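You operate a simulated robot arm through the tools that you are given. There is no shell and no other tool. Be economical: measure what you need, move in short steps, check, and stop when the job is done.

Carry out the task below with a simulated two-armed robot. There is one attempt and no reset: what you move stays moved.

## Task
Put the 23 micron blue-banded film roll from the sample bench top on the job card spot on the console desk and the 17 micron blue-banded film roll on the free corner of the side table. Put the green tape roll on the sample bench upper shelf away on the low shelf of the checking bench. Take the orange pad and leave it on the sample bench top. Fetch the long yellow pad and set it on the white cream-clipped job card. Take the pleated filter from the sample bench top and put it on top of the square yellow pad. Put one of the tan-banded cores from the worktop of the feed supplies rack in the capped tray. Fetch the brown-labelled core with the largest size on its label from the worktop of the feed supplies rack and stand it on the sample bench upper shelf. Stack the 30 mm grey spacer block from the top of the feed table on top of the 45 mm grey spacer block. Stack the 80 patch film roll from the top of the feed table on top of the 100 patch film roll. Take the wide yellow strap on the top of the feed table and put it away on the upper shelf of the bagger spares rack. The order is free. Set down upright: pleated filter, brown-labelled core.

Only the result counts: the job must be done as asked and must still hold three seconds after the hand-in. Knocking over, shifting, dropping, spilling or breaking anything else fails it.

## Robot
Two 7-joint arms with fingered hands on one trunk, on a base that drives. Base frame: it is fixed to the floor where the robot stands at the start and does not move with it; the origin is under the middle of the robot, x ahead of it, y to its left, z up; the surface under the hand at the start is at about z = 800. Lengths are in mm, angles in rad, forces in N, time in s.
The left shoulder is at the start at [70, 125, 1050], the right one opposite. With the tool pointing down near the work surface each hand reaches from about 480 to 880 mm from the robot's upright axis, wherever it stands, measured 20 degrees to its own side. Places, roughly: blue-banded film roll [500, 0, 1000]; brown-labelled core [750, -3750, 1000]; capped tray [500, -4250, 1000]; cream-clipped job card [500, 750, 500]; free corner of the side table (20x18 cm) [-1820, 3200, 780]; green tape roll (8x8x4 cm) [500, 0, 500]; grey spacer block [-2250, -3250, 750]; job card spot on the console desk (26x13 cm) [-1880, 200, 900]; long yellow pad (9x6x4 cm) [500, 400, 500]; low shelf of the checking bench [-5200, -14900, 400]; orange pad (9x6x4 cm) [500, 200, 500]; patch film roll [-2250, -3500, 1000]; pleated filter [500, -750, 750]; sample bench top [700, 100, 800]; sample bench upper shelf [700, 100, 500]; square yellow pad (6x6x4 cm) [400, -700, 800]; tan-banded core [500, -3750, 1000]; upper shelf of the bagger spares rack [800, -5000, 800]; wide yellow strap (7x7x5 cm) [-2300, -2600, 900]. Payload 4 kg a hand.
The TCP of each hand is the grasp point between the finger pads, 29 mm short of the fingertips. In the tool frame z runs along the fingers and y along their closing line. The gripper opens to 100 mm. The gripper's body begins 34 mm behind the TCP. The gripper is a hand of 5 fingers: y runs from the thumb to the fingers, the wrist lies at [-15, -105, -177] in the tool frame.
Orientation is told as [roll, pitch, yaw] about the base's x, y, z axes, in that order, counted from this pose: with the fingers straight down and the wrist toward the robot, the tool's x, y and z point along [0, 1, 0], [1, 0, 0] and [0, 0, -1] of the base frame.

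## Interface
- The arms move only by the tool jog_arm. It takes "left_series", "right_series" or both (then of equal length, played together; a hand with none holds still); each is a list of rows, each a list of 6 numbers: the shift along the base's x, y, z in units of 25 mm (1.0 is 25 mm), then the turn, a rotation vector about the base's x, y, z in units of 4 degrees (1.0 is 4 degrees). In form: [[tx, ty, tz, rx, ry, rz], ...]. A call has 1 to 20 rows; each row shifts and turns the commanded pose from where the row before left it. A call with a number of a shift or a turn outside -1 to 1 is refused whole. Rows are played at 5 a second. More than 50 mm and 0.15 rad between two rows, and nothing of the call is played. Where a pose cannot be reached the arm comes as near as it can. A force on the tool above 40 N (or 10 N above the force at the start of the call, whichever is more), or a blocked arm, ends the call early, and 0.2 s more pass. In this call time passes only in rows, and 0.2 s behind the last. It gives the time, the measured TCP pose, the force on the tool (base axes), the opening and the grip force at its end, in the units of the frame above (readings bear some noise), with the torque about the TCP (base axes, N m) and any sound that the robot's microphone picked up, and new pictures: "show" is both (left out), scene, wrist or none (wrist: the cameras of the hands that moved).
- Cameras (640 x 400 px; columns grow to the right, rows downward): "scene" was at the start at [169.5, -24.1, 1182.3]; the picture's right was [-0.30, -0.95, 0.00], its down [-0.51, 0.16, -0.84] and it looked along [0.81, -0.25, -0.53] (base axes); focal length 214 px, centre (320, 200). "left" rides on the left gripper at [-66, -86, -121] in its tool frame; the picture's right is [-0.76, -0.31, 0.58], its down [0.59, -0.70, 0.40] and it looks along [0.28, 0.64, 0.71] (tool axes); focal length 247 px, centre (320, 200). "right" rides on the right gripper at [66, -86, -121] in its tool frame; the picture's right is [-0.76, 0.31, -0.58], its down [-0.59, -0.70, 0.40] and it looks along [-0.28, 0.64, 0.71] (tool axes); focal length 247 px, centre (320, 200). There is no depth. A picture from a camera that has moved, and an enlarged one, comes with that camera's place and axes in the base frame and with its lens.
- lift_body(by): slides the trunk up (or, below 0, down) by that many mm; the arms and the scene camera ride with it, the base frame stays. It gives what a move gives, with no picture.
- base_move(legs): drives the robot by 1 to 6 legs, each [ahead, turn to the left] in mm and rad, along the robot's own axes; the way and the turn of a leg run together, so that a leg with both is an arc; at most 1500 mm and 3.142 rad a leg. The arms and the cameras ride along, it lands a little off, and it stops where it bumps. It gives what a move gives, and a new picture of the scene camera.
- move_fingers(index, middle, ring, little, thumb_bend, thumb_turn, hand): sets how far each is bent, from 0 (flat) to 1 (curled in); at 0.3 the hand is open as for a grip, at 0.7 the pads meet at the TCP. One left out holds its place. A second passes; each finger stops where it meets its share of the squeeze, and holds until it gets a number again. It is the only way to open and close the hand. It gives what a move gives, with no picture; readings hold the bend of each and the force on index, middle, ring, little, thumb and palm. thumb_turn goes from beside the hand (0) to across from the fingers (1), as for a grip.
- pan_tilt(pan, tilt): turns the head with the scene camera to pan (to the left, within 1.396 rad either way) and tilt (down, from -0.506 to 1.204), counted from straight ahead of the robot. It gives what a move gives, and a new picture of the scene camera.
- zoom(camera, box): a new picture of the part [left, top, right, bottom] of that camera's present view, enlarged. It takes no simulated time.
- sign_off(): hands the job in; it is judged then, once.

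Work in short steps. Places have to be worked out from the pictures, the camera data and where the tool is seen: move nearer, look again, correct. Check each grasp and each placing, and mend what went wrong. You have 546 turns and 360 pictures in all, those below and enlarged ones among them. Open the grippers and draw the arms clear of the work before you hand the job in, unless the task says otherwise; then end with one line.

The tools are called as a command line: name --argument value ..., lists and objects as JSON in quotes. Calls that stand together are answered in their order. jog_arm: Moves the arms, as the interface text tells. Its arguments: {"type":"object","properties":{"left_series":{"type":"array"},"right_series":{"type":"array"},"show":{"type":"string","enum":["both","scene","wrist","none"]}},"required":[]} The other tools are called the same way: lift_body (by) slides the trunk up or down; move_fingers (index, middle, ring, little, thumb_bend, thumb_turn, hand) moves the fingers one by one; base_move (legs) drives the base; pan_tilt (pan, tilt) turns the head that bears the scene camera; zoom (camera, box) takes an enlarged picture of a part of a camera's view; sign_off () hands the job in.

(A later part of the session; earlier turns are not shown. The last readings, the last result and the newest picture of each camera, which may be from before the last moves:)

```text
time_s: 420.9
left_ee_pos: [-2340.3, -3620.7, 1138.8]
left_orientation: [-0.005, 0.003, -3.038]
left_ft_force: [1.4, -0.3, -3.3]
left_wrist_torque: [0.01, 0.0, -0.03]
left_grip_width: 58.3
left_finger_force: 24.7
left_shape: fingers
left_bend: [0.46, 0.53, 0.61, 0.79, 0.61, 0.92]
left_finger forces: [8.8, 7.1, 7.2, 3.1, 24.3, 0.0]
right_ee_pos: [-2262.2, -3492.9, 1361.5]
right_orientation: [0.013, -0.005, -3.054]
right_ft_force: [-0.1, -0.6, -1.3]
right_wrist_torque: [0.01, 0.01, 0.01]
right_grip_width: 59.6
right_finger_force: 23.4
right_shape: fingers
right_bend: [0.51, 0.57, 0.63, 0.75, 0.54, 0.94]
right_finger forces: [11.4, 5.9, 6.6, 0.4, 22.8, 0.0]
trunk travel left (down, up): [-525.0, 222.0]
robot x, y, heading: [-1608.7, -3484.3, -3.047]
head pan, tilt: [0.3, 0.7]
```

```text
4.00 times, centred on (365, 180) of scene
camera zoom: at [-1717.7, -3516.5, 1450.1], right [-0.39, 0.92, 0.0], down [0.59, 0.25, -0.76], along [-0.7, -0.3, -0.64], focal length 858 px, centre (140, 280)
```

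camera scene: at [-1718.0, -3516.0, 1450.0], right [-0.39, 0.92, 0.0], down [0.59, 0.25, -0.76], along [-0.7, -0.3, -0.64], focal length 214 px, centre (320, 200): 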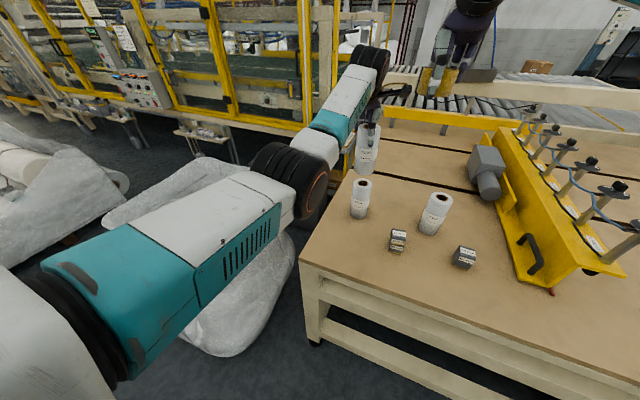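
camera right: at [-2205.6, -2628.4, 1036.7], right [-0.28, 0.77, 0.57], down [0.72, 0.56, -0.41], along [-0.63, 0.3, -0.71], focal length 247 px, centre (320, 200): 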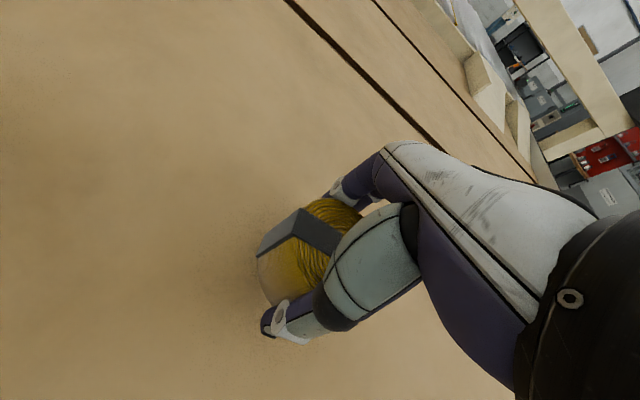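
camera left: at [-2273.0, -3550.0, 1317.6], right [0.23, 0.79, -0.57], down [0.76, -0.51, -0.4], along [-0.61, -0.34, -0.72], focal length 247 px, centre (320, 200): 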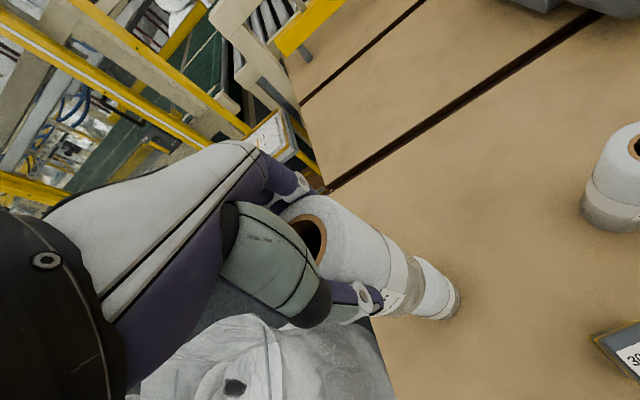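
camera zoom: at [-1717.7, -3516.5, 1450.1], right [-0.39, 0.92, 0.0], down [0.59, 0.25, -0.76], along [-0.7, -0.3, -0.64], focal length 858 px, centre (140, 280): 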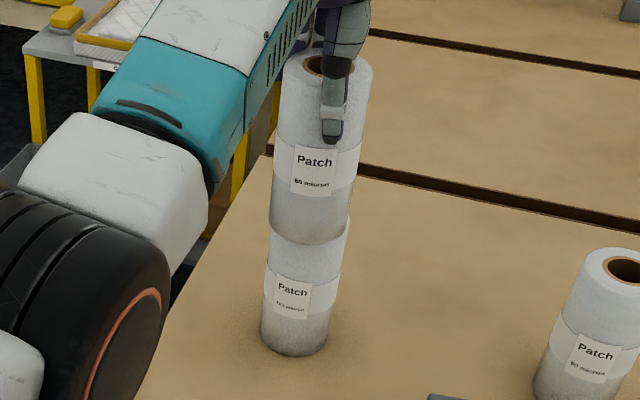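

No contact yet and the held roll seems a bit in front of the lower one. I look from the wrist camera.

zoom --camera "left" --box '[260, 160, 500, 340]'

pan_tilt --pan 0.2 --tilt 0.5

zoom --camera "scene" --box '[250, 150, 400, 260]'

```text
2.22 times, centred on (380, 250) of left
camera zoom: at [-2262.0, -3547.6, 1261.3], right [0.23, 0.79, -0.57], down [0.76, -0.51, -0.4], along [-0.61, -0.34, -0.72], focal length 549 px, centre (187, 89)
```

zoom: 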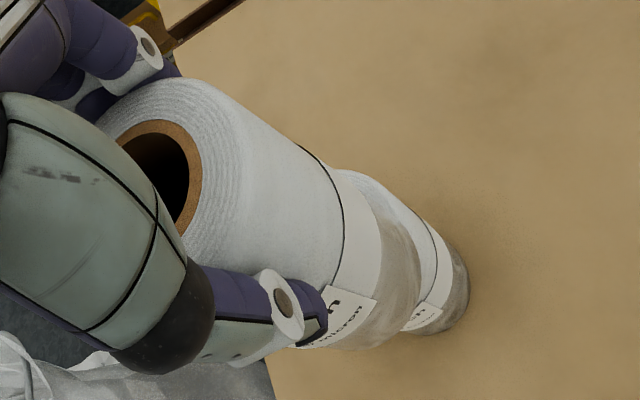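

```text
time_s: 421.7
left_ee_pos: [-2339.0, -3620.1, 1137.5]
left_orientation: [-0.006, 0.003, -3.039]
left_ft_force: [-0.8, -1.1, -2.0]
left_wrist_torque: [-0.01, 0.04, 0.04]
left_grip_width: 58.1
left_finger_force: 25.2
left_shape: fingers
left_bend: [0.46, 0.53, 0.61, 0.79, 0.61, 0.92]
left_finger forces: [8.9, 7.2, 7.2, 3.0, 24.3, 0.0]
right_ee_pos: [-2262.8, -3492.5, 1360.8]
right_orientation: [0.011, -0.005, -3.054]
right_ft_force: [-0.4, 0.0, -0.5]
right_wrist_torque: [-0.02, 0.02, 0.02]
right_grip_width: 59.5
right_finger_force: 23.4
right_shape: fingers
right_bend: [0.51, 0.57, 0.63, 0.75, 0.54, 0.94]
right_finger forces: [11.5, 5.9, 6.5, 0.5, 22.7, 0.1]
trunk travel left (down, up): [-525.0, 222.0]
robot x, y, heading: [-1604.5, -3483.6, -3.046]
head pan, tilt: [0.201, 0.499]
camera scene: at [-1726.3, -3510.4, 1467.7], right [-0.29, 0.96, 0.0], down [0.46, 0.14, -0.88], along [-0.84, -0.26, -0.48], focal length 214 px, centre (320, 200)
```

scene: 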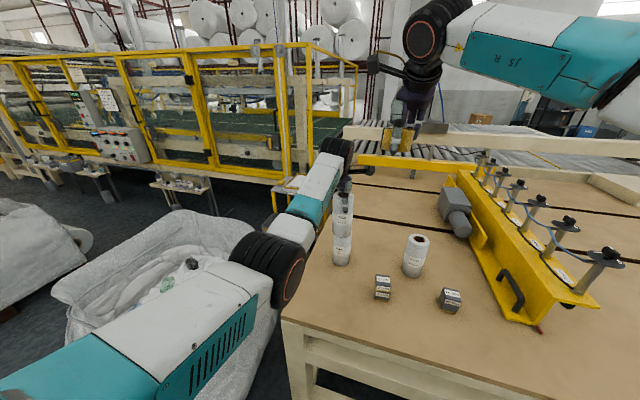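

```text
3.64 times, centred on (325, 205) of scene
camera zoom: at [-1726.3, -3510.4, 1467.7], right [-0.29, 0.96, 0.0], down [0.46, 0.14, -0.88], along [-0.84, -0.26, -0.48], focal length 780 px, centre (302, 182)
```

zoom: 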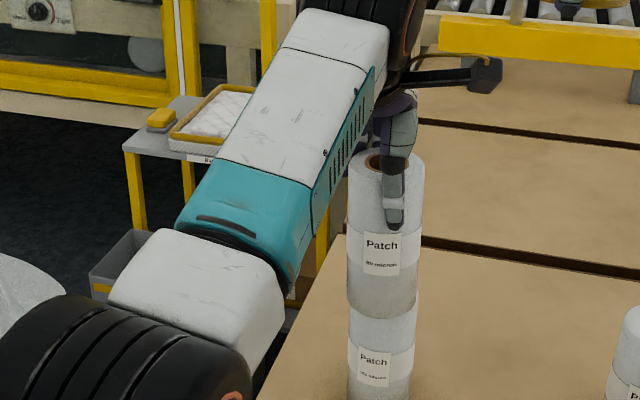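

Triangulating both views gives the lower roll's top at z ≈ 1000 and centre x ≈ -2358, so the held roll must move ~22 mm back. I rise a bit, shift and descend again.

jog_arm --left_series '[[0, 0, 0.6, 0, 0, 0], [-0.44, -0.08, 0.2, 0, 0, 0], [-0.44, -0.08, 0, 0, 0, 0], [0, 0, -0.4, 0, 0, 0]]' --show "none"

zoom --camera "left" --box '[260, 160, 500, 340]'

zoom --camera "scene" --box '[300, 170, 400, 270]'

```text
time_s: 422.7
left_ee_pos: [-2361.3, -3625.1, 1149.1]
left_orientation: [-0.003, 0.003, -3.039]
left_ft_force: [0.0, -0.6, -3.9]
left_wrist_torque: [0.02, 0.01, 0.01]
left_grip_width: 58.0
left_finger_force: 25.3
left_shape: fingers
left_bend: [0.46, 0.53, 0.61, 0.79, 0.61, 0.92]
left_finger forces: [8.8, 7.0, 7.2, 3.1, 24.2, 0.0]
right_ee_pos: [-2262.3, -3492.1, 1362.3]
right_orientation: [0.013, -0.003, -3.054]
right_ft_force: [-0.9, -0.5, -1.1]
right_wrist_torque: [0.03, 0.0, -0.01]
right_grip_width: 59.6
right_finger_force: 23.0
right_shape: fingers
right_bend: [0.51, 0.57, 0.63, 0.75, 0.54, 0.94]
right_finger forces: [11.5, 5.8, 6.6, 0.3, 22.7, 0.0]
trunk travel left (down, up): [-525.0, 222.0]
robot x, y, heading: [-1606.3, -3483.1, -3.044]
head pan, tilt: [0.201, 0.499]
```

```text
2.22 times, centred on (380, 250) of left
camera zoom: at [-2283.6, -3551.9, 1271.6], right [0.23, 0.79, -0.57], down [0.76, -0.51, -0.4], along [-0.61, -0.34, -0.72], focal length 549 px, centre (187, 89)
```

zoom: 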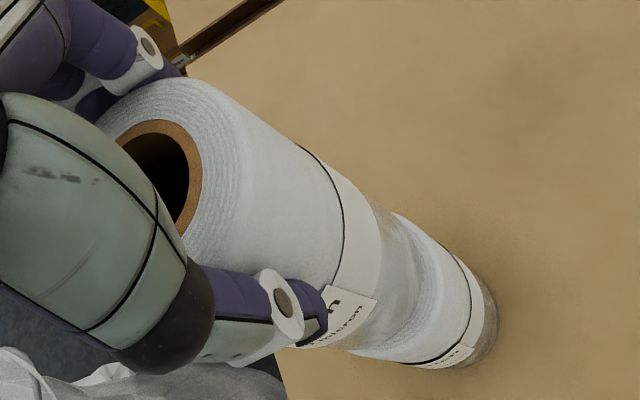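

```text
4.00 times, centred on (350, 220) of scene
camera zoom: at [-1726.6, -3510.5, 1467.7], right [-0.29, 0.96, 0.0], down [0.46, 0.14, -0.88], along [-0.84, -0.26, -0.48], focal length 858 px, centre (200, 120)
```

zoom: 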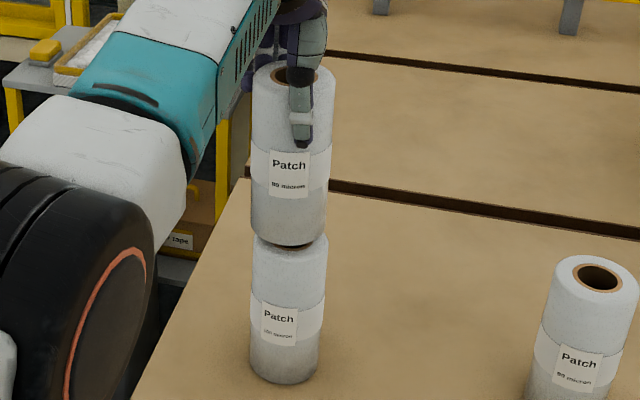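

Looks collinear from both views now. I descend in small steps.

jog_arm --left_series '[[0, 0, -0.2, 0, 0, 0], [0, 0, -0.12, 0, 0, 0]]' --show "none"

jog_arm --left_series '[[0, 0, -0.1, 0, 0, 0]]' --show "none"

jog_arm --left_series '[[0, 0, -0.08, 0, 0, 0]]' --show "none"

```text
time_s: 423.3
left_ee_pos: [-2362.6, -3625.1, 1140.8]
left_orientation: [-0.007, 0.006, -3.037]
left_ft_force: [-0.9, -0.1, -3.1]
left_wrist_torque: [-0.01, -0.01, -0.01]
left_grip_width: 58.1
left_finger_force: 24.8
left_shape: fingers
left_bend: [0.46, 0.53, 0.61, 0.79, 0.61, 0.92]
left_finger forces: [8.8, 7.2, 7.1, 3.1, 24.1, 0.0]
right_ee_pos: [-2262.6, -3493.0, 1361.1]
right_orientation: [0.011, -0.004, -3.053]
right_ft_force: [0.7, -0.6, -1.5]
right_wrist_torque: [0.0, 0.01, 0.01]
right_grip_width: 59.6
right_finger_force: 23.2
right_shape: fingers
right_bend: [0.51, 0.57, 0.63, 0.75, 0.54, 0.94]
right_finger forces: [11.5, 5.8, 6.6, 0.4, 22.7, 0.1]
trunk travel left (down, up): [-525.0, 222.0]
robot x, y, heading: [-1608.9, -3485.9, -3.046]
head pan, tilt: [0.201, 0.499]
```

```text
time_s: 423.7
left_ee_pos: [-2361.3, -3624.8, 1138.2]
left_orientation: [-0.005, 0.004, -3.039]
left_ft_force: [-0.4, 0.0, -3.8]
left_wrist_torque: [-0.02, 0.01, 0.03]
left_grip_width: 58.1
left_finger_force: 25.4
left_shape: fingers
left_bend: [0.46, 0.53, 0.61, 0.79, 0.61, 0.92]
left_finger forces: [8.9, 7.1, 7.1, 3.0, 24.1, 0.1]
right_ee_pos: [-2262.2, -3492.6, 1360.5]
right_orientation: [0.012, -0.003, -3.055]
right_ft_force: [-0.4, -0.2, -0.3]
right_wrist_torque: [-0.02, 0.04, 0.0]
right_grip_width: 59.5
right_finger_force: 23.5
right_shape: fingers
right_bend: [0.51, 0.57, 0.63, 0.75, 0.54, 0.94]
right_finger forces: [11.4, 5.9, 6.6, 0.4, 22.7, 0.0]
trunk travel left (down, up): [-525.0, 222.0]
robot x, y, heading: [-1607.5, -3487.3, -3.045]
head pan, tilt: [0.201, 0.499]
```

```text
time_s: 424.1
left_ee_pos: [-2360.0, -3625.7, 1137.9]
left_orientation: [-0.005, 0.002, -3.037]
left_ft_force: [-0.8, 0.8, 1.8]
left_wrist_torque: [-0.03, -0.1, 0.01]
left_grip_width: 58.0
left_finger_force: 24.8
left_shape: fingers
left_bend: [0.46, 0.53, 0.61, 0.8, 0.61, 0.92]
left_finger forces: [9.3, 7.1, 7.2, 2.6, 24.1, 0.0]
right_ee_pos: [-2262.9, -3492.7, 1361.0]
right_orientation: [0.011, -0.006, -3.054]
right_ft_force: [-0.1, -0.6, -0.8]
right_wrist_torque: [-0.05, 0.02, 0.01]
right_grip_width: 59.5
right_finger_force: 23.2
right_shape: fingers
right_bend: [0.51, 0.57, 0.63, 0.75, 0.54, 0.94]
right_finger forces: [11.6, 6.0, 6.6, 0.4, 22.8, 0.1]
trunk travel left (down, up): [-525.0, 222.0]
robot x, y, heading: [-1601.2, -3483.8, -3.046]
head pan, tilt: [0.201, 0.499]
```

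Contact. One look before releasing.

zoom --camera "scene" --box '[300, 170, 400, 270]'

zoom --camera "left" --box '[260, 160, 500, 340]'

```text
4.00 times, centred on (350, 220) of scene
camera zoom: at [-1725.8, -3510.2, 1467.9], right [-0.29, 0.96, 0.0], down [0.46, 0.14, -0.88], along [-0.84, -0.26, -0.48], focal length 858 px, centre (200, 120)
```

zoom: 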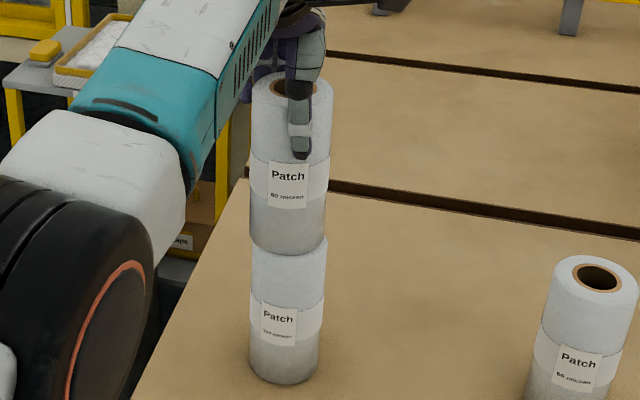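

```text
2.22 times, centred on (380, 250) of left
camera zoom: at [-2283.1, -3552.4, 1260.9], right [0.23, 0.79, -0.57], down [0.76, -0.51, -0.4], along [-0.61, -0.34, -0.72], focal length 549 px, centre (187, 89)
```

zoom: 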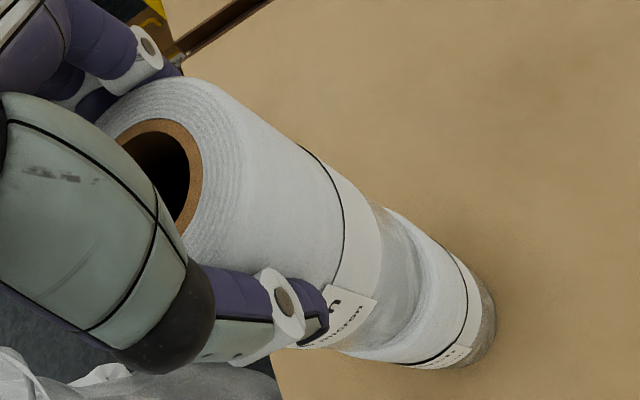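

The rolls are flush. I release carefully and lift straight up.

move_fingers --hand "left" --index 0.28 --middle 0.28 --ring 0.28 --little 0.28 --thumb_bend 0.28

zoom --camera "left" --box '[200, 120, 520, 360]'

```text
time_s: 425.1
left_ee_pos: [-2361.9, -3625.6, 1136.7]
left_orientation: [-0.006, 0.003, -3.039]
left_ft_force: [-0.4, -0.1, -0.1]
left_wrist_torque: [-0.02, 0.01, 0.0]
left_grip_width: 102.2
left_finger_force: 0.1
left_shape: fingers
left_bend: [0.28, 0.28, 0.28, 0.28, 0.28, 0.97]
left_finger forces: [0.1, 0.0, 0.0, 0.1, 0.0, 0.0]
right_ee_pos: [-2262.1, -3491.6, 1360.8]
right_orientation: [0.013, -0.005, -3.054]
right_ft_force: [-0.6, 0.7, -0.6]
right_wrist_torque: [-0.03, 0.01, 0.03]
right_grip_width: 59.5
right_finger_force: 23.5
right_shape: fingers
right_bend: [0.51, 0.57, 0.63, 0.75, 0.54, 0.94]
right_finger forces: [11.5, 5.9, 6.6, 0.4, 22.7, 0.1]
trunk travel left (down, up): [-525.0, 222.0]
robot x, y, heading: [-1606.8, -3484.9, -3.045]
head pan, tilt: [0.201, 0.499]
```

```text
1.67 times, centred on (360, 240) of left
camera zoom: at [-2283.2, -3552.7, 1259.9], right [0.23, 0.79, -0.57], down [0.76, -0.51, -0.4], along [-0.61, -0.34, -0.72], focal length 412 px, centre (253, 133)
```

zoom: 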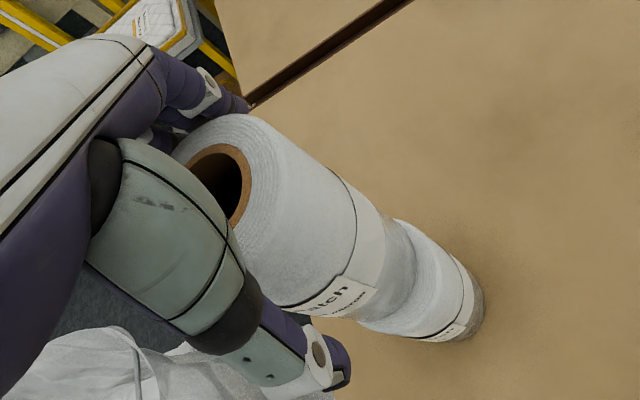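

jog_arm --left_series '[[0, 0, 0.5, 0, 0, 0], [0, 0, 0.8, 0, 0, 0], [0, 0, 1, 0, 0, 0], [0, 0, 1, 0, 0, 0]]' --show "scene"

```text
time_s: 426.1
left_ee_pos: [-2360.4, -3625.6, 1219.0]
left_orientation: [-0.006, 0.004, -3.039]
left_ft_force: [0.4, -0.2, -0.2]
left_wrist_torque: [0.02, -0.01, -0.03]
left_grip_width: 102.2
left_finger_force: 0.1
left_shape: fingers
left_bend: [0.28, 0.28, 0.28, 0.28, 0.28, 0.97]
left_finger forces: [0.0, 0.0, 0.0, 0.2, 0.0, 0.0]
right_ee_pos: [-2261.6, -3492.6, 1360.8]
right_orientation: [0.011, -0.006, -3.056]
right_ft_force: [0.3, -0.2, -0.4]
right_wrist_torque: [0.04, 0.0, 0.01]
right_grip_width: 59.2
right_finger_force: 23.2
right_shape: fingers
right_bend: [0.51, 0.57, 0.63, 0.75, 0.54, 0.94]
right_finger forces: [11.5, 5.9, 6.6, 0.3, 22.7, 0.0]
trunk travel left (down, up): [-525.0, 222.0]
robot x, y, heading: [-1604.7, -3484.7, -3.043]
head pan, tilt: [0.201, 0.499]
camera scene: at [-1725.6, -3510.2, 1467.9], right [-0.29, 0.96, 0.0], down [0.46, 0.14, -0.88], along [-0.84, -0.26, -0.48], focal length 214 px, centre (320, 200)
```

scene: 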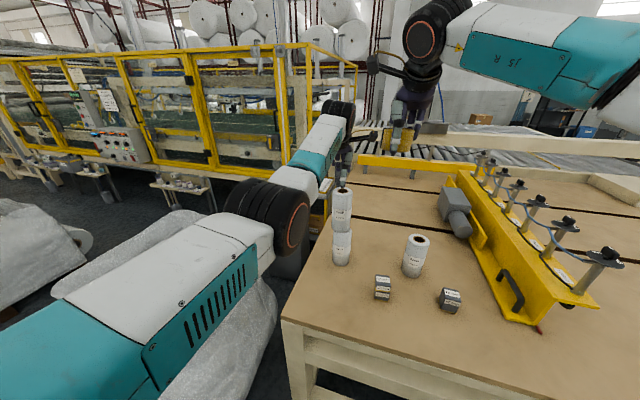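

The 80 roll stands on the 100 roll. Now the strap: I drive to the bagger spares rack.

base_move --legs '[[-800, 0], [0, 1.474], [1430, 0], [0, 1.571]]'

pan_tilt --pan 0 --tilt 0.35

```text
time_s: 444.7
left_ee_pos: [-52.7, -4785.8, 1219.4]
left_orientation: [-0.007, 0.003, -0.002]
left_ft_force: [1.0, 1.1, -0.2]
left_wrist_torque: [0.01, 0.01, -0.01]
left_grip_width: 102.1
left_finger_force: 0.1
left_shape: fingers
left_bend: [0.28, 0.28, 0.28, 0.28, 0.28, 0.98]
left_finger forces: [0.0, 0.0, 0.0, 0.0, 0.1, 0.0]
right_ee_pos: [-163.1, -4907.4, 1360.4]
right_orientation: [0.012, -0.006, -0.016]
right_ft_force: [0.0, -0.1, -1.9]
right_wrist_torque: [0.02, 0.01, 0.01]
right_grip_width: 59.0
right_finger_force: 23.4
right_shape: fingers
right_bend: [0.52, 0.57, 0.64, 0.75, 0.54, 0.94]
right_finger forces: [11.9, 6.0, 6.5, 0.3, 21.9, 0.0]
trunk travel left (down, up): [-525.0, 222.0]
robot x, y, heading: [-819.7, -4849.7, -0.002]
head pan, tilt: [0.201, 0.499]
camera scene: at [-697.6, -4828.5, 1467.8], right [0.19, -0.98, 0.0], down [-0.47, -0.09, -0.88], along [0.86, 0.17, -0.48], focal length 214 px, centre (320, 200)
```

scene: 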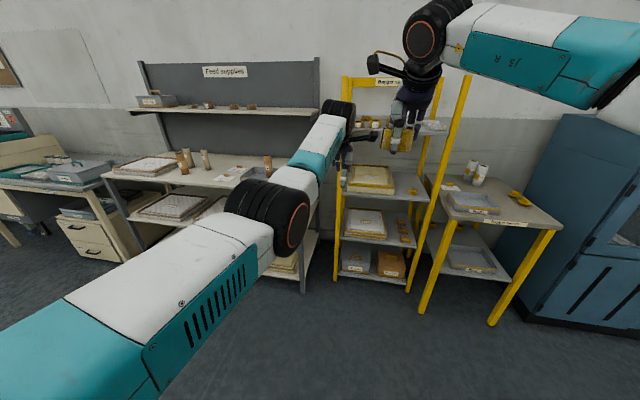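

```text
time_s: 445.4
left_ee_pos: [-52.8, -4786.7, 1218.5]
left_orientation: [-0.005, 0.003, -0.002]
left_ft_force: [0.0, -0.9, 0.8]
left_wrist_torque: [-0.01, 0.01, 0.01]
left_grip_width: 102.1
left_finger_force: 0.0
left_shape: fingers
left_bend: [0.28, 0.28, 0.28, 0.28, 0.28, 0.98]
left_finger forces: [0.1, 0.0, 0.0, 0.0, 0.1, 0.1]
right_ee_pos: [-163.7, -4907.3, 1361.4]
right_orientation: [0.013, -0.005, -0.015]
right_ft_force: [-0.5, 0.1, -0.8]
right_wrist_torque: [-0.01, 0.01, -0.03]
right_grip_width: 59.0
right_finger_force: 23.5
right_shape: fingers
right_bend: [0.52, 0.57, 0.64, 0.75, 0.54, 0.94]
right_finger forces: [11.9, 6.0, 6.5, 0.3, 21.9, 0.1]
trunk travel left (down, up): [-525.0, 222.0]
robot x, y, heading: [-819.5, -4849.2, -0.007]
head pan, tilt: [0.0, 0.351]
camera scene: at [-693.7, -4846.9, 1481.4], right [-0.01, -1.0, 0.0], down [-0.34, 0.0, -0.94], along [0.94, -0.01, -0.34], focal length 214 px, centre (320, 200)
```

scene: 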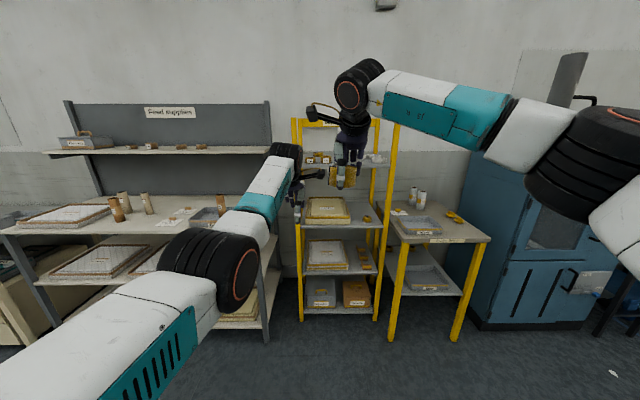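

zoom --camera "scene" --box '[285, 100, 405, 320]'

```text
1.82 times, centred on (345, 210) of scene
camera zoom: at [-693.7, -4846.9, 1481.4], right [-0.01, -1.0, 0.0], down [-0.34, 0.0, -0.94], along [0.94, -0.01, -0.34], focal length 390 px, centre (274, 182)
```

zoom: 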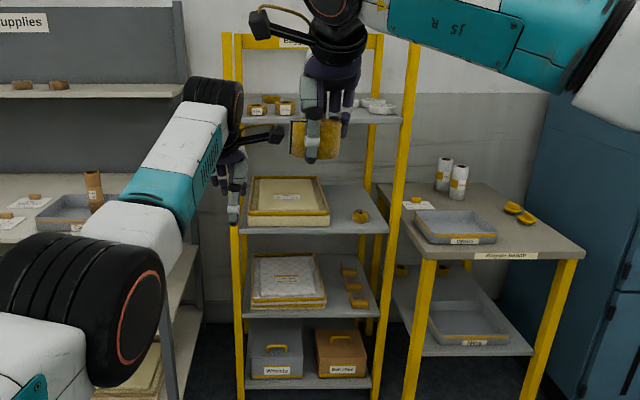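

The shelf at z ≈ 822 (second from top, matching the given height) already holds a narrow strap at ≈[683,-5195] beside a tray. I tuck the left hand in, lower the trunk 240 mm and approach with a small shift to the right.

jog_arm --left_series '[[-0.9, 0.6, 0, 0, 0, 0], [-0.9, 0.6, 0, 0, 0, 0], [-0.9, 0.6, 0, 0, 0, 0], [-0.9, 0.6, 0, 0, 0, 0], [-0.9, 0.6, 0, 0, 0, 0], [-0.9, 0.6, 0, 0, 0, 0], [-0.9, 0.6, 0, 0, 0, 0], [-0.9, 0.6, 0, 0, 0, 0]]' --show "none"

lift_body --by -240

base_move --legs '[[0, -0.229], [480, 0], [0, 0.232]]'

```text
time_s: 447.2
left_ee_pos: [-234.1, -4662.1, 1219.0]
left_orientation: [-0.007, 0.003, -0.002]
left_ft_force: [0.4, 0.1, -0.6]
left_wrist_torque: [-0.04, -0.03, -0.02]
left_grip_width: 102.2
left_finger_force: 0.1
left_shape: fingers
left_bend: [0.28, 0.28, 0.28, 0.28, 0.28, 0.98]
left_finger forces: [0.1, 0.0, 0.0, 0.1, 0.1, 0.1]
right_ee_pos: [-163.9, -4904.5, 1360.3]
right_orientation: [0.009, -0.006, -0.014]
right_ft_force: [0.2, 0.7, -0.5]
right_wrist_torque: [-0.07, 0.03, -0.02]
right_grip_width: 59.0
right_finger_force: 23.6
right_shape: fingers
right_bend: [0.52, 0.57, 0.64, 0.75, 0.54, 0.94]
right_finger forces: [11.8, 5.9, 6.4, 0.3, 21.9, 0.0]
trunk travel left (down, up): [-525.0, 222.0]
robot x, y, heading: [-820.2, -4848.8, -0.007]
head pan, tilt: [0.0, 0.351]
```

```text
time_s: 449.8
left_ee_pos: [-233.6, -4666.8, 978.8]
left_orientation: [-0.005, 0.002, -0.001]
left_ft_force: [0.4, 1.1, 0.4]
left_wrist_torque: [0.02, -0.02, 0.03]
left_grip_width: 102.1
left_finger_force: 0.1
left_shape: fingers
left_bend: [0.28, 0.28, 0.28, 0.28, 0.28, 0.98]
left_finger forces: [0.0, 0.0, 0.0, 0.0, 0.0, 0.0]
right_ee_pos: [-164.5, -4907.1, 1122.1]
right_orientation: [0.012, -0.005, -0.016]
right_ft_force: [0.2, -0.1, -0.5]
right_wrist_torque: [0.0, -0.04, 0.01]
right_grip_width: 59.0
right_finger_force: 23.5
right_shape: fingers
right_bend: [0.52, 0.57, 0.64, 0.75, 0.54, 0.94]
right_finger forces: [11.9, 5.9, 6.5, 0.2, 22.0, 0.0]
trunk travel left (down, up): [-285.0, 462.0]
robot x, y, heading: [-819.2, -4850.7, -0.004]
head pan, tilt: [0.0, 0.351]
```

```text
time_s: 454.3
left_ee_pos: [233.8, -4775.4, 978.8]
left_orientation: [-0.006, 0.002, 0.002]
left_ft_force: [-0.8, 0.8, 0.8]
left_wrist_torque: [-0.03, 0.01, 0.02]
left_grip_width: 102.3
left_finger_force: 0.0
left_shape: fingers
left_bend: [0.28, 0.28, 0.28, 0.28, 0.28, 0.98]
left_finger forces: [0.0, 0.0, 0.0, 0.0, 0.0, 0.0]
right_ee_pos: [303.0, -5016.0, 1121.2]
right_orientation: [0.012, -0.004, -0.011]
right_ft_force: [-0.2, 0.9, -1.6]
right_wrist_torque: [0.02, -0.03, 0.0]
right_grip_width: 59.0
right_finger_force: 23.3
right_shape: fingers
right_bend: [0.52, 0.57, 0.64, 0.75, 0.54, 0.94]
right_finger forces: [12.0, 6.0, 6.6, 0.3, 22.0, 0.1]
trunk travel left (down, up): [-285.0, 462.0]
robot x, y, heading: [-352.5, -4960.1, -0.005]
head pan, tilt: [0.0, 0.351]
camera scene: at [-184.1, -4957.1, 1237.8], right [0.0, -1.0, 0.0], down [-0.34, 0.0, -0.94], along [0.94, 0.0, -0.34], focal length 214 px, centre (320, 200)
```

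scene: 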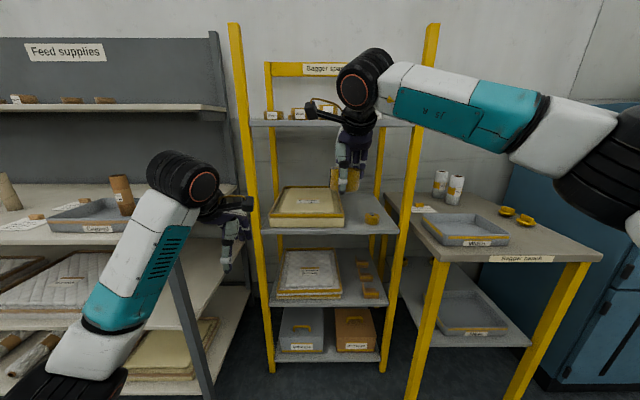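

Free gap on the shelf is around [632,-5112]. I lower the right hand to z ≈ 921 and shift to y ≈ -5112 while still outside the rack.

jog_arm --right_series '[[0, -0.48, -1, 0, 0, 0], [0, -0.48, -1, 0, 0, 0], [0, -0.48, -1, 0, 0, 0], [0, -0.48, -1, 0, 0, 0], [0, -0.48, -1, 0, 0, 0], [0, -0.48, -1, 0, 0, 0], [0, -0.48, -1, 0, 0, 0], [0, -0.48, -0.8, 0, 0, 0]]' --show "none"

base_move --legs '[[250, 0]]'

zoom --camera "right" --box '[0, 0, 640, 400]'

```text
time_s: 456.1
left_ee_pos: [233.6, -4775.2, 979.3]
left_orientation: [-0.007, 0.002, 0.0]
left_ft_force: [0.4, -0.7, -0.5]
left_wrist_torque: [-0.01, 0.02, 0.01]
left_grip_width: 102.1
left_finger_force: 0.1
left_shape: fingers
left_bend: [0.28, 0.28, 0.28, 0.28, 0.28, 0.98]
left_finger forces: [0.1, 0.0, 0.1, 0.0, 0.0, 0.0]
right_ee_pos: [305.1, -5113.0, 926.4]
right_orientation: [0.013, -0.005, -0.012]
right_ft_force: [-0.1, 0.3, -0.9]
right_wrist_torque: [-0.04, 0.01, -0.03]
right_grip_width: 59.0
right_finger_force: 23.1
right_shape: fingers
right_bend: [0.52, 0.57, 0.64, 0.75, 0.54, 0.94]
right_finger forces: [12.0, 6.0, 6.4, 0.2, 21.9, 0.1]
trunk travel left (down, up): [-285.0, 462.0]
robot x, y, heading: [-350.9, -4962.0, -0.004]
head pan, tilt: [0.0, 0.351]
```

```text
time_s: 457.9
left_ee_pos: [485.8, -4773.7, 978.6]
left_orientation: [-0.006, 0.003, 0.005]
left_ft_force: [-0.6, 0.1, 0.8]
left_wrist_torque: [0.02, 0.01, -0.02]
left_grip_width: 102.2
left_finger_force: 0.0
left_shape: fingers
left_bend: [0.28, 0.28, 0.28, 0.28, 0.28, 0.98]
left_finger forces: [0.0, 0.0, 0.0, 0.0, 0.1, 0.0]
right_ee_pos: [555.8, -5111.1, 924.8]
right_orientation: [0.013, -0.004, -0.011]
right_ft_force: [-0.6, 0.8, -1.1]
right_wrist_torque: [-0.03, 0.03, -0.02]
right_grip_width: 59.3
right_finger_force: 23.1
right_shape: fingers
right_bend: [0.52, 0.57, 0.64, 0.75, 0.54, 0.94]
right_finger forces: [12.1, 6.0, 6.4, 0.2, 21.9, 0.0]
trunk travel left (down, up): [-285.0, 462.0]
robot x, y, heading: [-98.5, -4960.8, -0.0]
head pan, tilt: [0.0, 0.351]
camera scene: at [68.4, -4957.4, 1237.7], right [0.0, -1.0, 0.0], down [-0.34, 0.0, -0.94], along [0.94, 0.0, -0.34], focal length 214 px, centre (320, 200)
```

scene: 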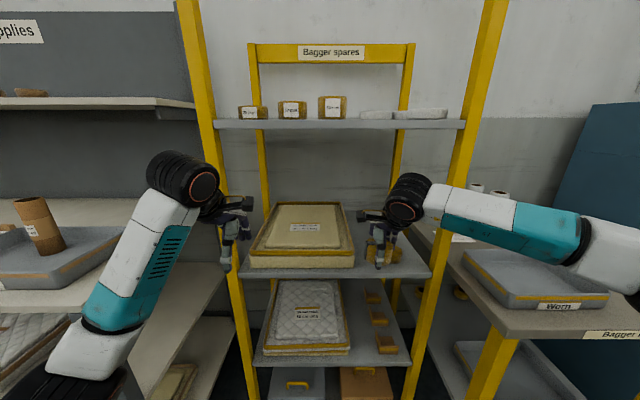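

```text
1.00 times, centred on (320, 200) of right (not enlarged: the box is as wide or as high as the picture)
camera zoom: at [470.4, -5045.7, 1047.7], right [0.3, -0.77, 0.57], down [-0.71, -0.58, -0.41], along [0.64, -0.28, -0.71], focal length 247 px, centre (320, 200)
```

zoom: 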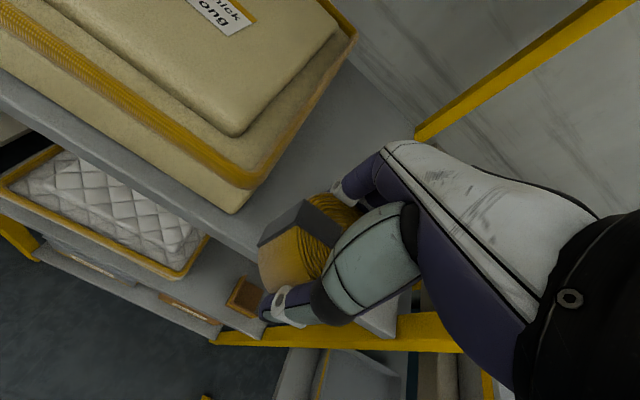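

The tray's right side is at y ≈ -5055 and shelf front at x ≈ 572. I move in to x ≈ 622 and lower.

jog_arm --right_series '[[0.9, 0, 0, 0, 0, 0], [0.9, 0, 0, 0, 0, 0], [0.85, 0, -0.5, 0, 0, 0], [0, 0, -0.9, 0, 0, 0], [0, 0, -0.9, 0, 0, 0]]' --show "both"

```text
time_s: 459.1
left_ee_pos: [483.6, -4773.9, 982.4]
left_orientation: [-0.005, 0.0, 0.004]
left_ft_force: [-1.1, -0.2, -0.7]
left_wrist_torque: [0.03, 0.07, 0.03]
left_grip_width: 102.3
left_finger_force: 0.1
left_shape: fingers
left_bend: [0.28, 0.28, 0.28, 0.28, 0.28, 0.98]
left_finger forces: [0.1, 0.0, 0.0, 0.0, 0.0, 0.0]
right_ee_pos: [620.1, -5110.5, 879.8]
right_orientation: [0.014, -0.026, -0.009]
right_ft_force: [7.6, -0.9, 32.5]
right_wrist_torque: [-1.45, -0.04, 0.31]
right_grip_width: 58.9
right_finger_force: 41.2
right_shape: fingers
right_bend: [0.52, 0.57, 0.65, 0.76, 0.54, 0.94]
right_finger forces: [11.9, 5.9, 6.2, 35.0, 22.1, 0.1]
trunk travel left (down, up): [-285.0, 462.0]
robot x, y, heading: [-100.8, -4957.7, -0.0]
head pan, tilt: [0.0, 0.351]
camera scene: at [64.6, -4956.5, 1239.1], right [0.0, -1.0, 0.0], down [-0.34, 0.0, -0.94], along [0.94, 0.0, -0.34], focal length 214 px, centre (320, 200)
camera right: at [532.8, -5045.6, 1000.5], right [0.29, -0.77, 0.57], down [-0.7, -0.58, -0.42], along [0.66, -0.28, -0.7], focal length 247 px, centre (320, 200)
```

scene: 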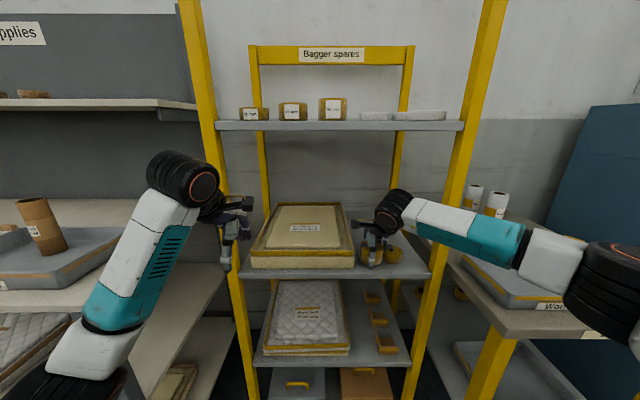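
right: 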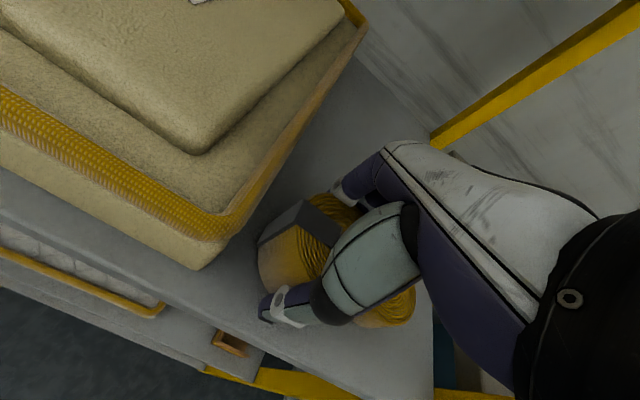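

The little finger presses on the narrow strap's top. I raise straight up at once and look.

jog_arm --right_series '[[0, 0, 0.8, 0, 0, 0], [0, 0, 0.8, 0, 0, 0], [-0.4, 0, 0.3, 0, 0, 0]]' --show "both"

zoom --camera "scene" --box '[330, 180, 450, 290]'

```text
time_s: 459.9
left_ee_pos: [485.4, -4774.0, 978.8]
left_orientation: [-0.006, 0.003, 0.006]
left_ft_force: [-0.3, 0.0, 0.9]
left_wrist_torque: [0.04, -0.04, 0.02]
left_grip_width: 102.1
left_finger_force: 0.1
left_shape: fingers
left_bend: [0.28, 0.28, 0.28, 0.28, 0.28, 0.98]
left_finger forces: [0.1, 0.0, 0.0, 0.1, 0.1, 0.0]
right_ee_pos: [611.7, -5109.1, 915.6]
right_orientation: [0.013, -0.004, -0.008]
right_ft_force: [-0.1, 0.7, -0.5]
right_wrist_torque: [-0.03, -0.03, 0.0]
right_grip_width: 58.7
right_finger_force: 23.6
right_shape: fingers
right_bend: [0.52, 0.57, 0.65, 0.75, 0.54, 0.94]
right_finger forces: [12.3, 6.0, 6.2, 0.7, 22.0, 0.1]
trunk travel left (down, up): [-285.0, 462.0]
robot x, y, heading: [-98.8, -4959.3, 0.004]
head pan, tilt: [0.0, 0.351]
camera scene: at [67.5, -4957.4, 1237.8], right [0.0, -1.0, 0.0], down [-0.34, 0.0, -0.94], along [0.94, 0.0, -0.34], focal length 214 px, centre (320, 200)
camera right: at [525.0, -5044.5, 1037.2], right [0.3, -0.77, 0.57], down [-0.71, -0.58, -0.41], along [0.64, -0.28, -0.71], focal length 247 px, centre (320, 200)
```

scene: 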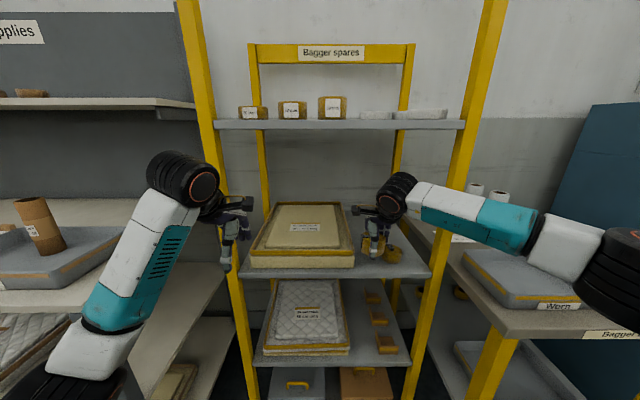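
right: 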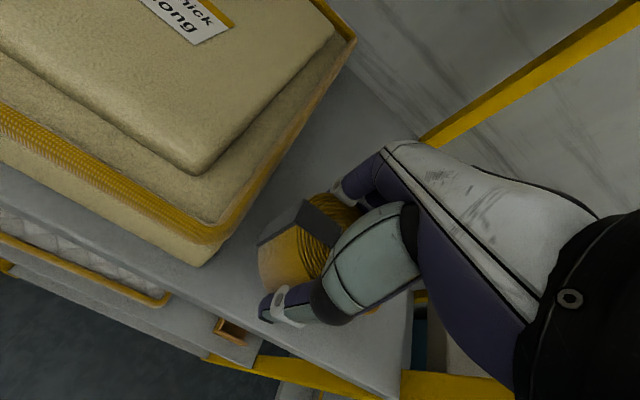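

```text
3.64 times, centred on (390, 235) of scene
camera zoom: at [67.5, -4957.4, 1237.8], right [0.0, -1.0, 0.0], down [-0.34, 0.0, -0.94], along [0.94, 0.0, -0.34], focal length 780 px, centre (66, 73)
```

zoom: 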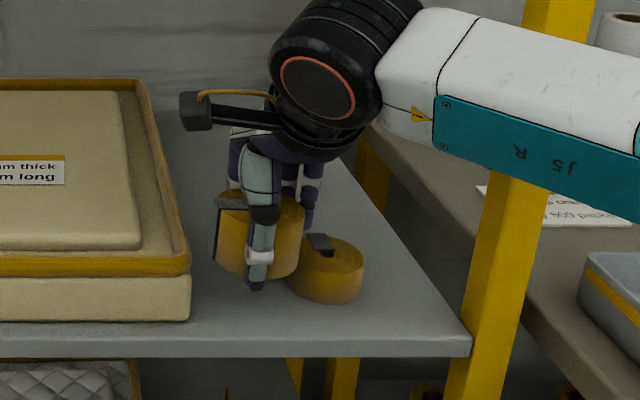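

The narrow strap seems unmoved at ≈[661,-5190] (left edge y ≈ -5158). I curl the little finger away, shift 10 mm toward the tray and lower.

move_fingers --hand "right" --little 1.0

jog_arm --right_series '[[0.1, 0.4, 0, 0, 0, 0], [0, 0, -0.6, 0, 0, 0], [0, 0, -0.6, 0, 0, 0], [0, 0, -0.5, 0, 0, 0]]' --show "none"

zoom --camera "scene" --box '[330, 180, 450, 290]'

```text
time_s: 460.9
left_ee_pos: [485.3, -4774.2, 980.8]
left_orientation: [-0.006, 0.004, 0.003]
left_ft_force: [0.3, -0.3, -0.3]
left_wrist_torque: [-0.01, -0.01, -0.02]
left_grip_width: 102.3
left_finger_force: 0.0
left_shape: fingers
left_bend: [0.28, 0.28, 0.28, 0.28, 0.28, 0.98]
left_finger forces: [0.0, 0.1, 0.1, 0.0, 0.0, 0.0]
right_ee_pos: [611.0, -5110.4, 916.4]
right_orientation: [0.013, -0.005, -0.009]
right_ft_force: [0.1, 0.3, -0.6]
right_wrist_torque: [-0.01, -0.02, 0.01]
right_grip_width: 59.0
right_finger_force: 24.1
right_shape: fingers
right_bend: [0.52, 0.57, 0.65, 1.0, 0.54, 0.93]
right_finger forces: [12.4, 5.9, 6.9, 0.0, 22.9, 0.0]
trunk travel left (down, up): [-285.0, 462.0]
robot x, y, heading: [-101.4, -4958.6, 0.001]
head pan, tilt: [0.0, 0.351]
```

```text
time_s: 461.9
left_ee_pos: [486.5, -4773.3, 980.4]
left_orientation: [-0.005, 0.004, 0.005]
left_ft_force: [1.1, 0.2, 0.3]
left_wrist_torque: [-0.02, 0.0, -0.01]
left_grip_width: 102.3
left_finger_force: 0.1
left_shape: fingers
left_bend: [0.28, 0.28, 0.28, 0.28, 0.28, 0.98]
left_finger forces: [0.0, 0.1, 0.0, 0.1, 0.0, 0.0]
right_ee_pos: [615.8, -5099.9, 875.4]
right_orientation: [0.013, -0.004, -0.012]
right_ft_force: [-0.3, 0.0, -0.5]
right_wrist_torque: [-0.02, -0.01, 0.02]
right_grip_width: 59.0
right_finger_force: 23.9
right_shape: fingers
right_bend: [0.52, 0.57, 0.65, 1.0, 0.54, 0.93]
right_finger forces: [12.4, 6.1, 6.9, 0.1, 22.8, 0.0]
trunk travel left (down, up): [-285.0, 462.0]
robot x, y, heading: [-98.8, -4960.7, 0.0]
head pan, tilt: [0.0, 0.351]
```

```text
3.64 times, centred on (390, 235) of scene
camera zoom: at [67.8, -4957.4, 1237.8], right [0.0, -1.0, 0.0], down [-0.34, 0.0, -0.94], along [0.94, 0.0, -0.34], focal length 780 px, centre (66, 73)
```

zoom: 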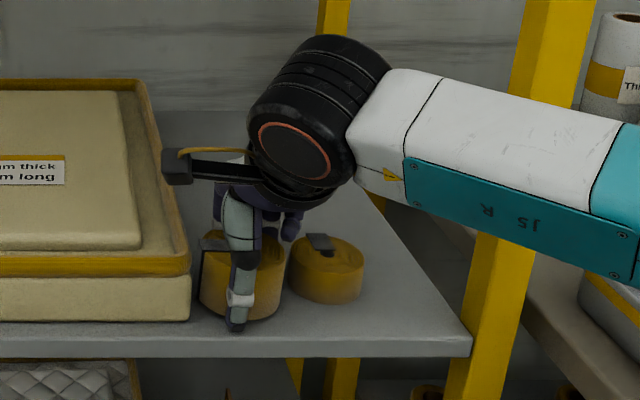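

Clear on both sides now. I lower to contact in steps.

jog_arm --right_series '[[0, 0, -0.3, 0, 0, 0], [0, 0, -0.3, 0, 0, 0], [0, 0, -0.15, 0, 0, 0]]' --show "none"

jog_arm --right_series '[[0, 0, -0.12, 0, 0, 0]]' --show "none"

```text
time_s: 462.6
left_ee_pos: [484.8, -4774.2, 979.1]
left_orientation: [-0.005, 0.003, 0.005]
left_ft_force: [0.9, 0.6, 0.0]
left_wrist_torque: [-0.01, -0.03, -0.03]
left_grip_width: 102.2
left_finger_force: 0.1
left_shape: fingers
left_bend: [0.28, 0.28, 0.28, 0.28, 0.28, 0.98]
left_finger forces: [0.0, 0.0, 0.0, 0.0, 0.0, 0.0]
right_ee_pos: [619.0, -5099.3, 873.6]
right_orientation: [0.02, -0.028, -0.01]
right_ft_force: [-3.1, -0.9, 14.5]
right_wrist_torque: [-0.15, -0.1, -0.03]
right_grip_width: 59.1
right_finger_force: 34.3
right_shape: fingers
right_bend: [0.52, 0.57, 0.65, 1.0, 0.54, 0.93]
right_finger forces: [11.7, 21.5, 6.4, 0.0, 28.1, 0.0]
trunk travel left (down, up): [-285.0, 462.0]
robot x, y, heading: [-98.7, -4962.9, -0.001]
head pan, tilt: [0.0, 0.351]
stopped in row 3 (right hand): the force on the tool passed its limit at 44 N (the readings are from after the stop); the commanded pose is now the measured one
```

```text
time_s: 463.0
left_ee_pos: [481.9, -4773.5, 981.3]
left_orientation: [-0.004, 0.0, 0.004]
left_ft_force: [-0.5, -0.1, 0.4]
left_wrist_torque: [0.01, 0.01, 0.02]
left_grip_width: 102.5
left_finger_force: 0.2
left_shape: fingers
left_bend: [0.28, 0.28, 0.28, 0.28, 0.28, 0.98]
left_finger forces: [0.1, 0.0, 0.1, 0.1, 0.1, 0.1]
right_ee_pos: [619.7, -5099.3, 872.9]
right_orientation: [0.022, -0.036, -0.012]
right_ft_force: [0.5, -2.3, 32.7]
right_wrist_torque: [-0.04, 1.09, -0.05]
right_grip_width: 58.7
right_finger_force: 41.3
right_shape: fingers
right_bend: [0.52, 0.57, 0.65, 1.0, 0.54, 0.93]
right_finger forces: [11.9, 15.5, 6.6, 0.0, 49.1, 0.1]
trunk travel left (down, up): [-285.0, 462.0]
robot x, y, heading: [-100.0, -4960.2, 0.0]
head pan, tilt: [0.0, 0.351]
```

Fingers touch the shelf (z ≈ 844), so the strap is down. I relieve slightly and open thumb, index, middle and ring.

jog_arm --right_series '[[0, 0, 0.15, 0, 0, 0]]' --show "none"

move_fingers --hand "right" --index 0.33 --middle 0.36 --ring 0.45 --thumb_bend 0.33

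zoom --camera "scene" --box '[330, 180, 450, 290]'

```text
time_s: 463.4
left_ee_pos: [484.1, -4773.2, 979.7]
left_orientation: [-0.005, 0.002, 0.007]
left_ft_force: [-0.6, 0.1, 0.5]
left_wrist_torque: [0.02, -0.01, 0.02]
left_grip_width: 101.9
left_finger_force: 0.0
left_shape: fingers
left_bend: [0.28, 0.28, 0.28, 0.28, 0.28, 0.98]
left_finger forces: [0.1, 0.0, 0.0, 0.0, 0.1, 0.0]
right_ee_pos: [618.9, -5099.3, 873.1]
right_orientation: [0.02, -0.028, -0.01]
right_ft_force: [3.7, 0.2, 21.5]
right_wrist_torque: [-0.16, -0.54, 0.01]
right_grip_width: 58.9
right_finger_force: 35.4
right_shape: fingers
right_bend: [0.52, 0.56, 0.65, 1.0, 0.55, 0.93]
right_finger forces: [13.8, 24.1, 6.8, 0.1, 25.7, 0.0]
trunk travel left (down, up): [-285.0, 462.0]
robot x, y, heading: [-99.9, -4959.7, 0.002]
head pan, tilt: [0.0, 0.351]
```

```text
time_s: 464.4
left_ee_pos: [484.5, -4773.0, 980.0]
left_orientation: [-0.005, 0.003, 0.005]
left_ft_force: [-0.4, 0.2, -0.9]
left_wrist_torque: [-0.03, -0.01, 0.01]
left_grip_width: 102.3
left_finger_force: 0.2
left_shape: fingers
left_bend: [0.28, 0.28, 0.28, 0.28, 0.28, 0.98]
left_finger forces: [0.0, 0.0, 0.0, 0.0, 0.0, 0.0]
right_ee_pos: [618.8, -5099.2, 872.3]
right_orientation: [0.019, -0.026, -0.009]
right_ft_force: [6.8, 5.1, 21.3]
right_wrist_torque: [0.29, 0.85, -0.25]
right_grip_width: 84.1
right_finger_force: 9.9
right_shape: fingers
right_bend: [0.33, 0.36, 0.45, 1.0, 0.38, 0.94]
right_finger forces: [0.0, 0.0, 0.0, 0.0, 20.9, 0.0]
trunk travel left (down, up): [-285.0, 462.0]
robot x, y, heading: [-100.7, -4959.5, 0.002]
head pan, tilt: [0.0, 0.351]
```

```text
3.64 times, centred on (390, 235) of scene
camera zoom: at [66.3, -4956.4, 1238.1], right [0.0, -1.0, 0.0], down [-0.34, 0.0, -0.94], along [0.94, 0.0, -0.34], focal length 780 px, centre (66, 73)
```

zoom: 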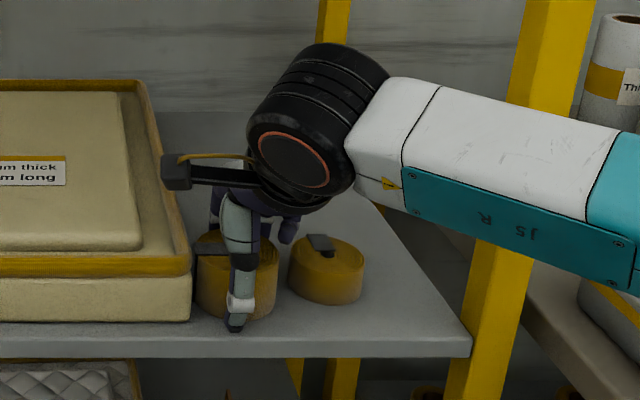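

The strap is free; the thumb still presses the shelf. I lift straight up and withdraw.

jog_arm --right_series '[[0, 0, 0.5, 0, 0, 0], [0, 0, 0.8, 0, 0, 0], [0, 0, 0.8, 0, 0, 0], [0, 0, 0.8, 0, 0, 0], [-1, 0, 0, 0, 0, 0], [-1, 0, 0, 0, 0, 0]]' --show "scene"

zoom --camera "scene" --box '[330, 200, 450, 290]'

```text
time_s: 465.8
left_ee_pos: [485.5, -4774.5, 979.6]
left_orientation: [-0.005, 0.002, 0.006]
left_ft_force: [-0.4, -0.4, -0.7]
left_wrist_torque: [0.01, -0.02, 0.01]
left_grip_width: 102.2
left_finger_force: 0.1
left_shape: fingers
left_bend: [0.28, 0.28, 0.28, 0.28, 0.28, 0.98]
left_finger forces: [0.0, 0.0, 0.0, 0.0, 0.0, 0.1]
right_ee_pos: [566.9, -5100.8, 942.4]
right_orientation: [0.02, -0.023, -0.01]
right_ft_force: [-0.4, 0.0, -0.1]
right_wrist_torque: [0.0, 0.02, 0.02]
right_grip_width: 91.1
right_finger_force: 0.0
right_shape: fingers
right_bend: [0.33, 0.36, 0.45, 1.0, 0.33, 0.98]
right_finger forces: [0.0, 0.1, 0.1, 0.1, 0.0, 0.1]
trunk travel left (down, up): [-285.0, 462.0]
robot x, y, heading: [-99.2, -4962.6, 0.003]
head pan, tilt: [0.0, 0.351]
camera scene: at [67.4, -4957.5, 1237.9], right [0.0, -1.0, 0.0], down [-0.34, 0.0, -0.94], along [0.94, 0.0, -0.34], focal length 214 px, centre (320, 200)
```

scene: 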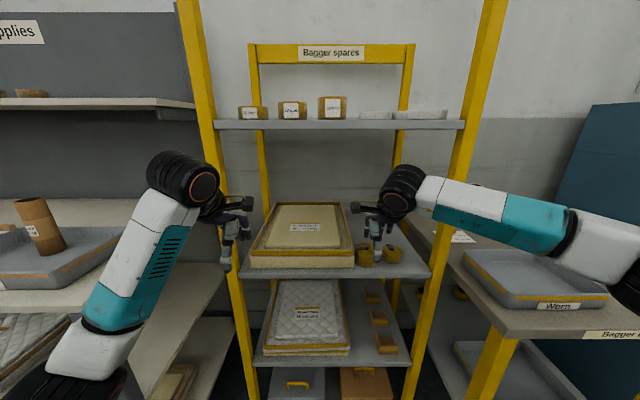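

```text
4.44 times, centred on (390, 245) of scene
camera zoom: at [67.4, -4957.5, 1237.9], right [0.0, -1.0, 0.0], down [-0.34, 0.0, -0.94], along [0.94, 0.0, -0.34], focal length 953 px, centre (9, 0)
```

zoom: 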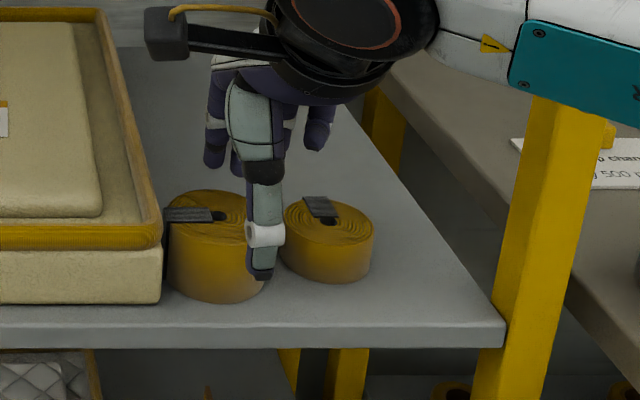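

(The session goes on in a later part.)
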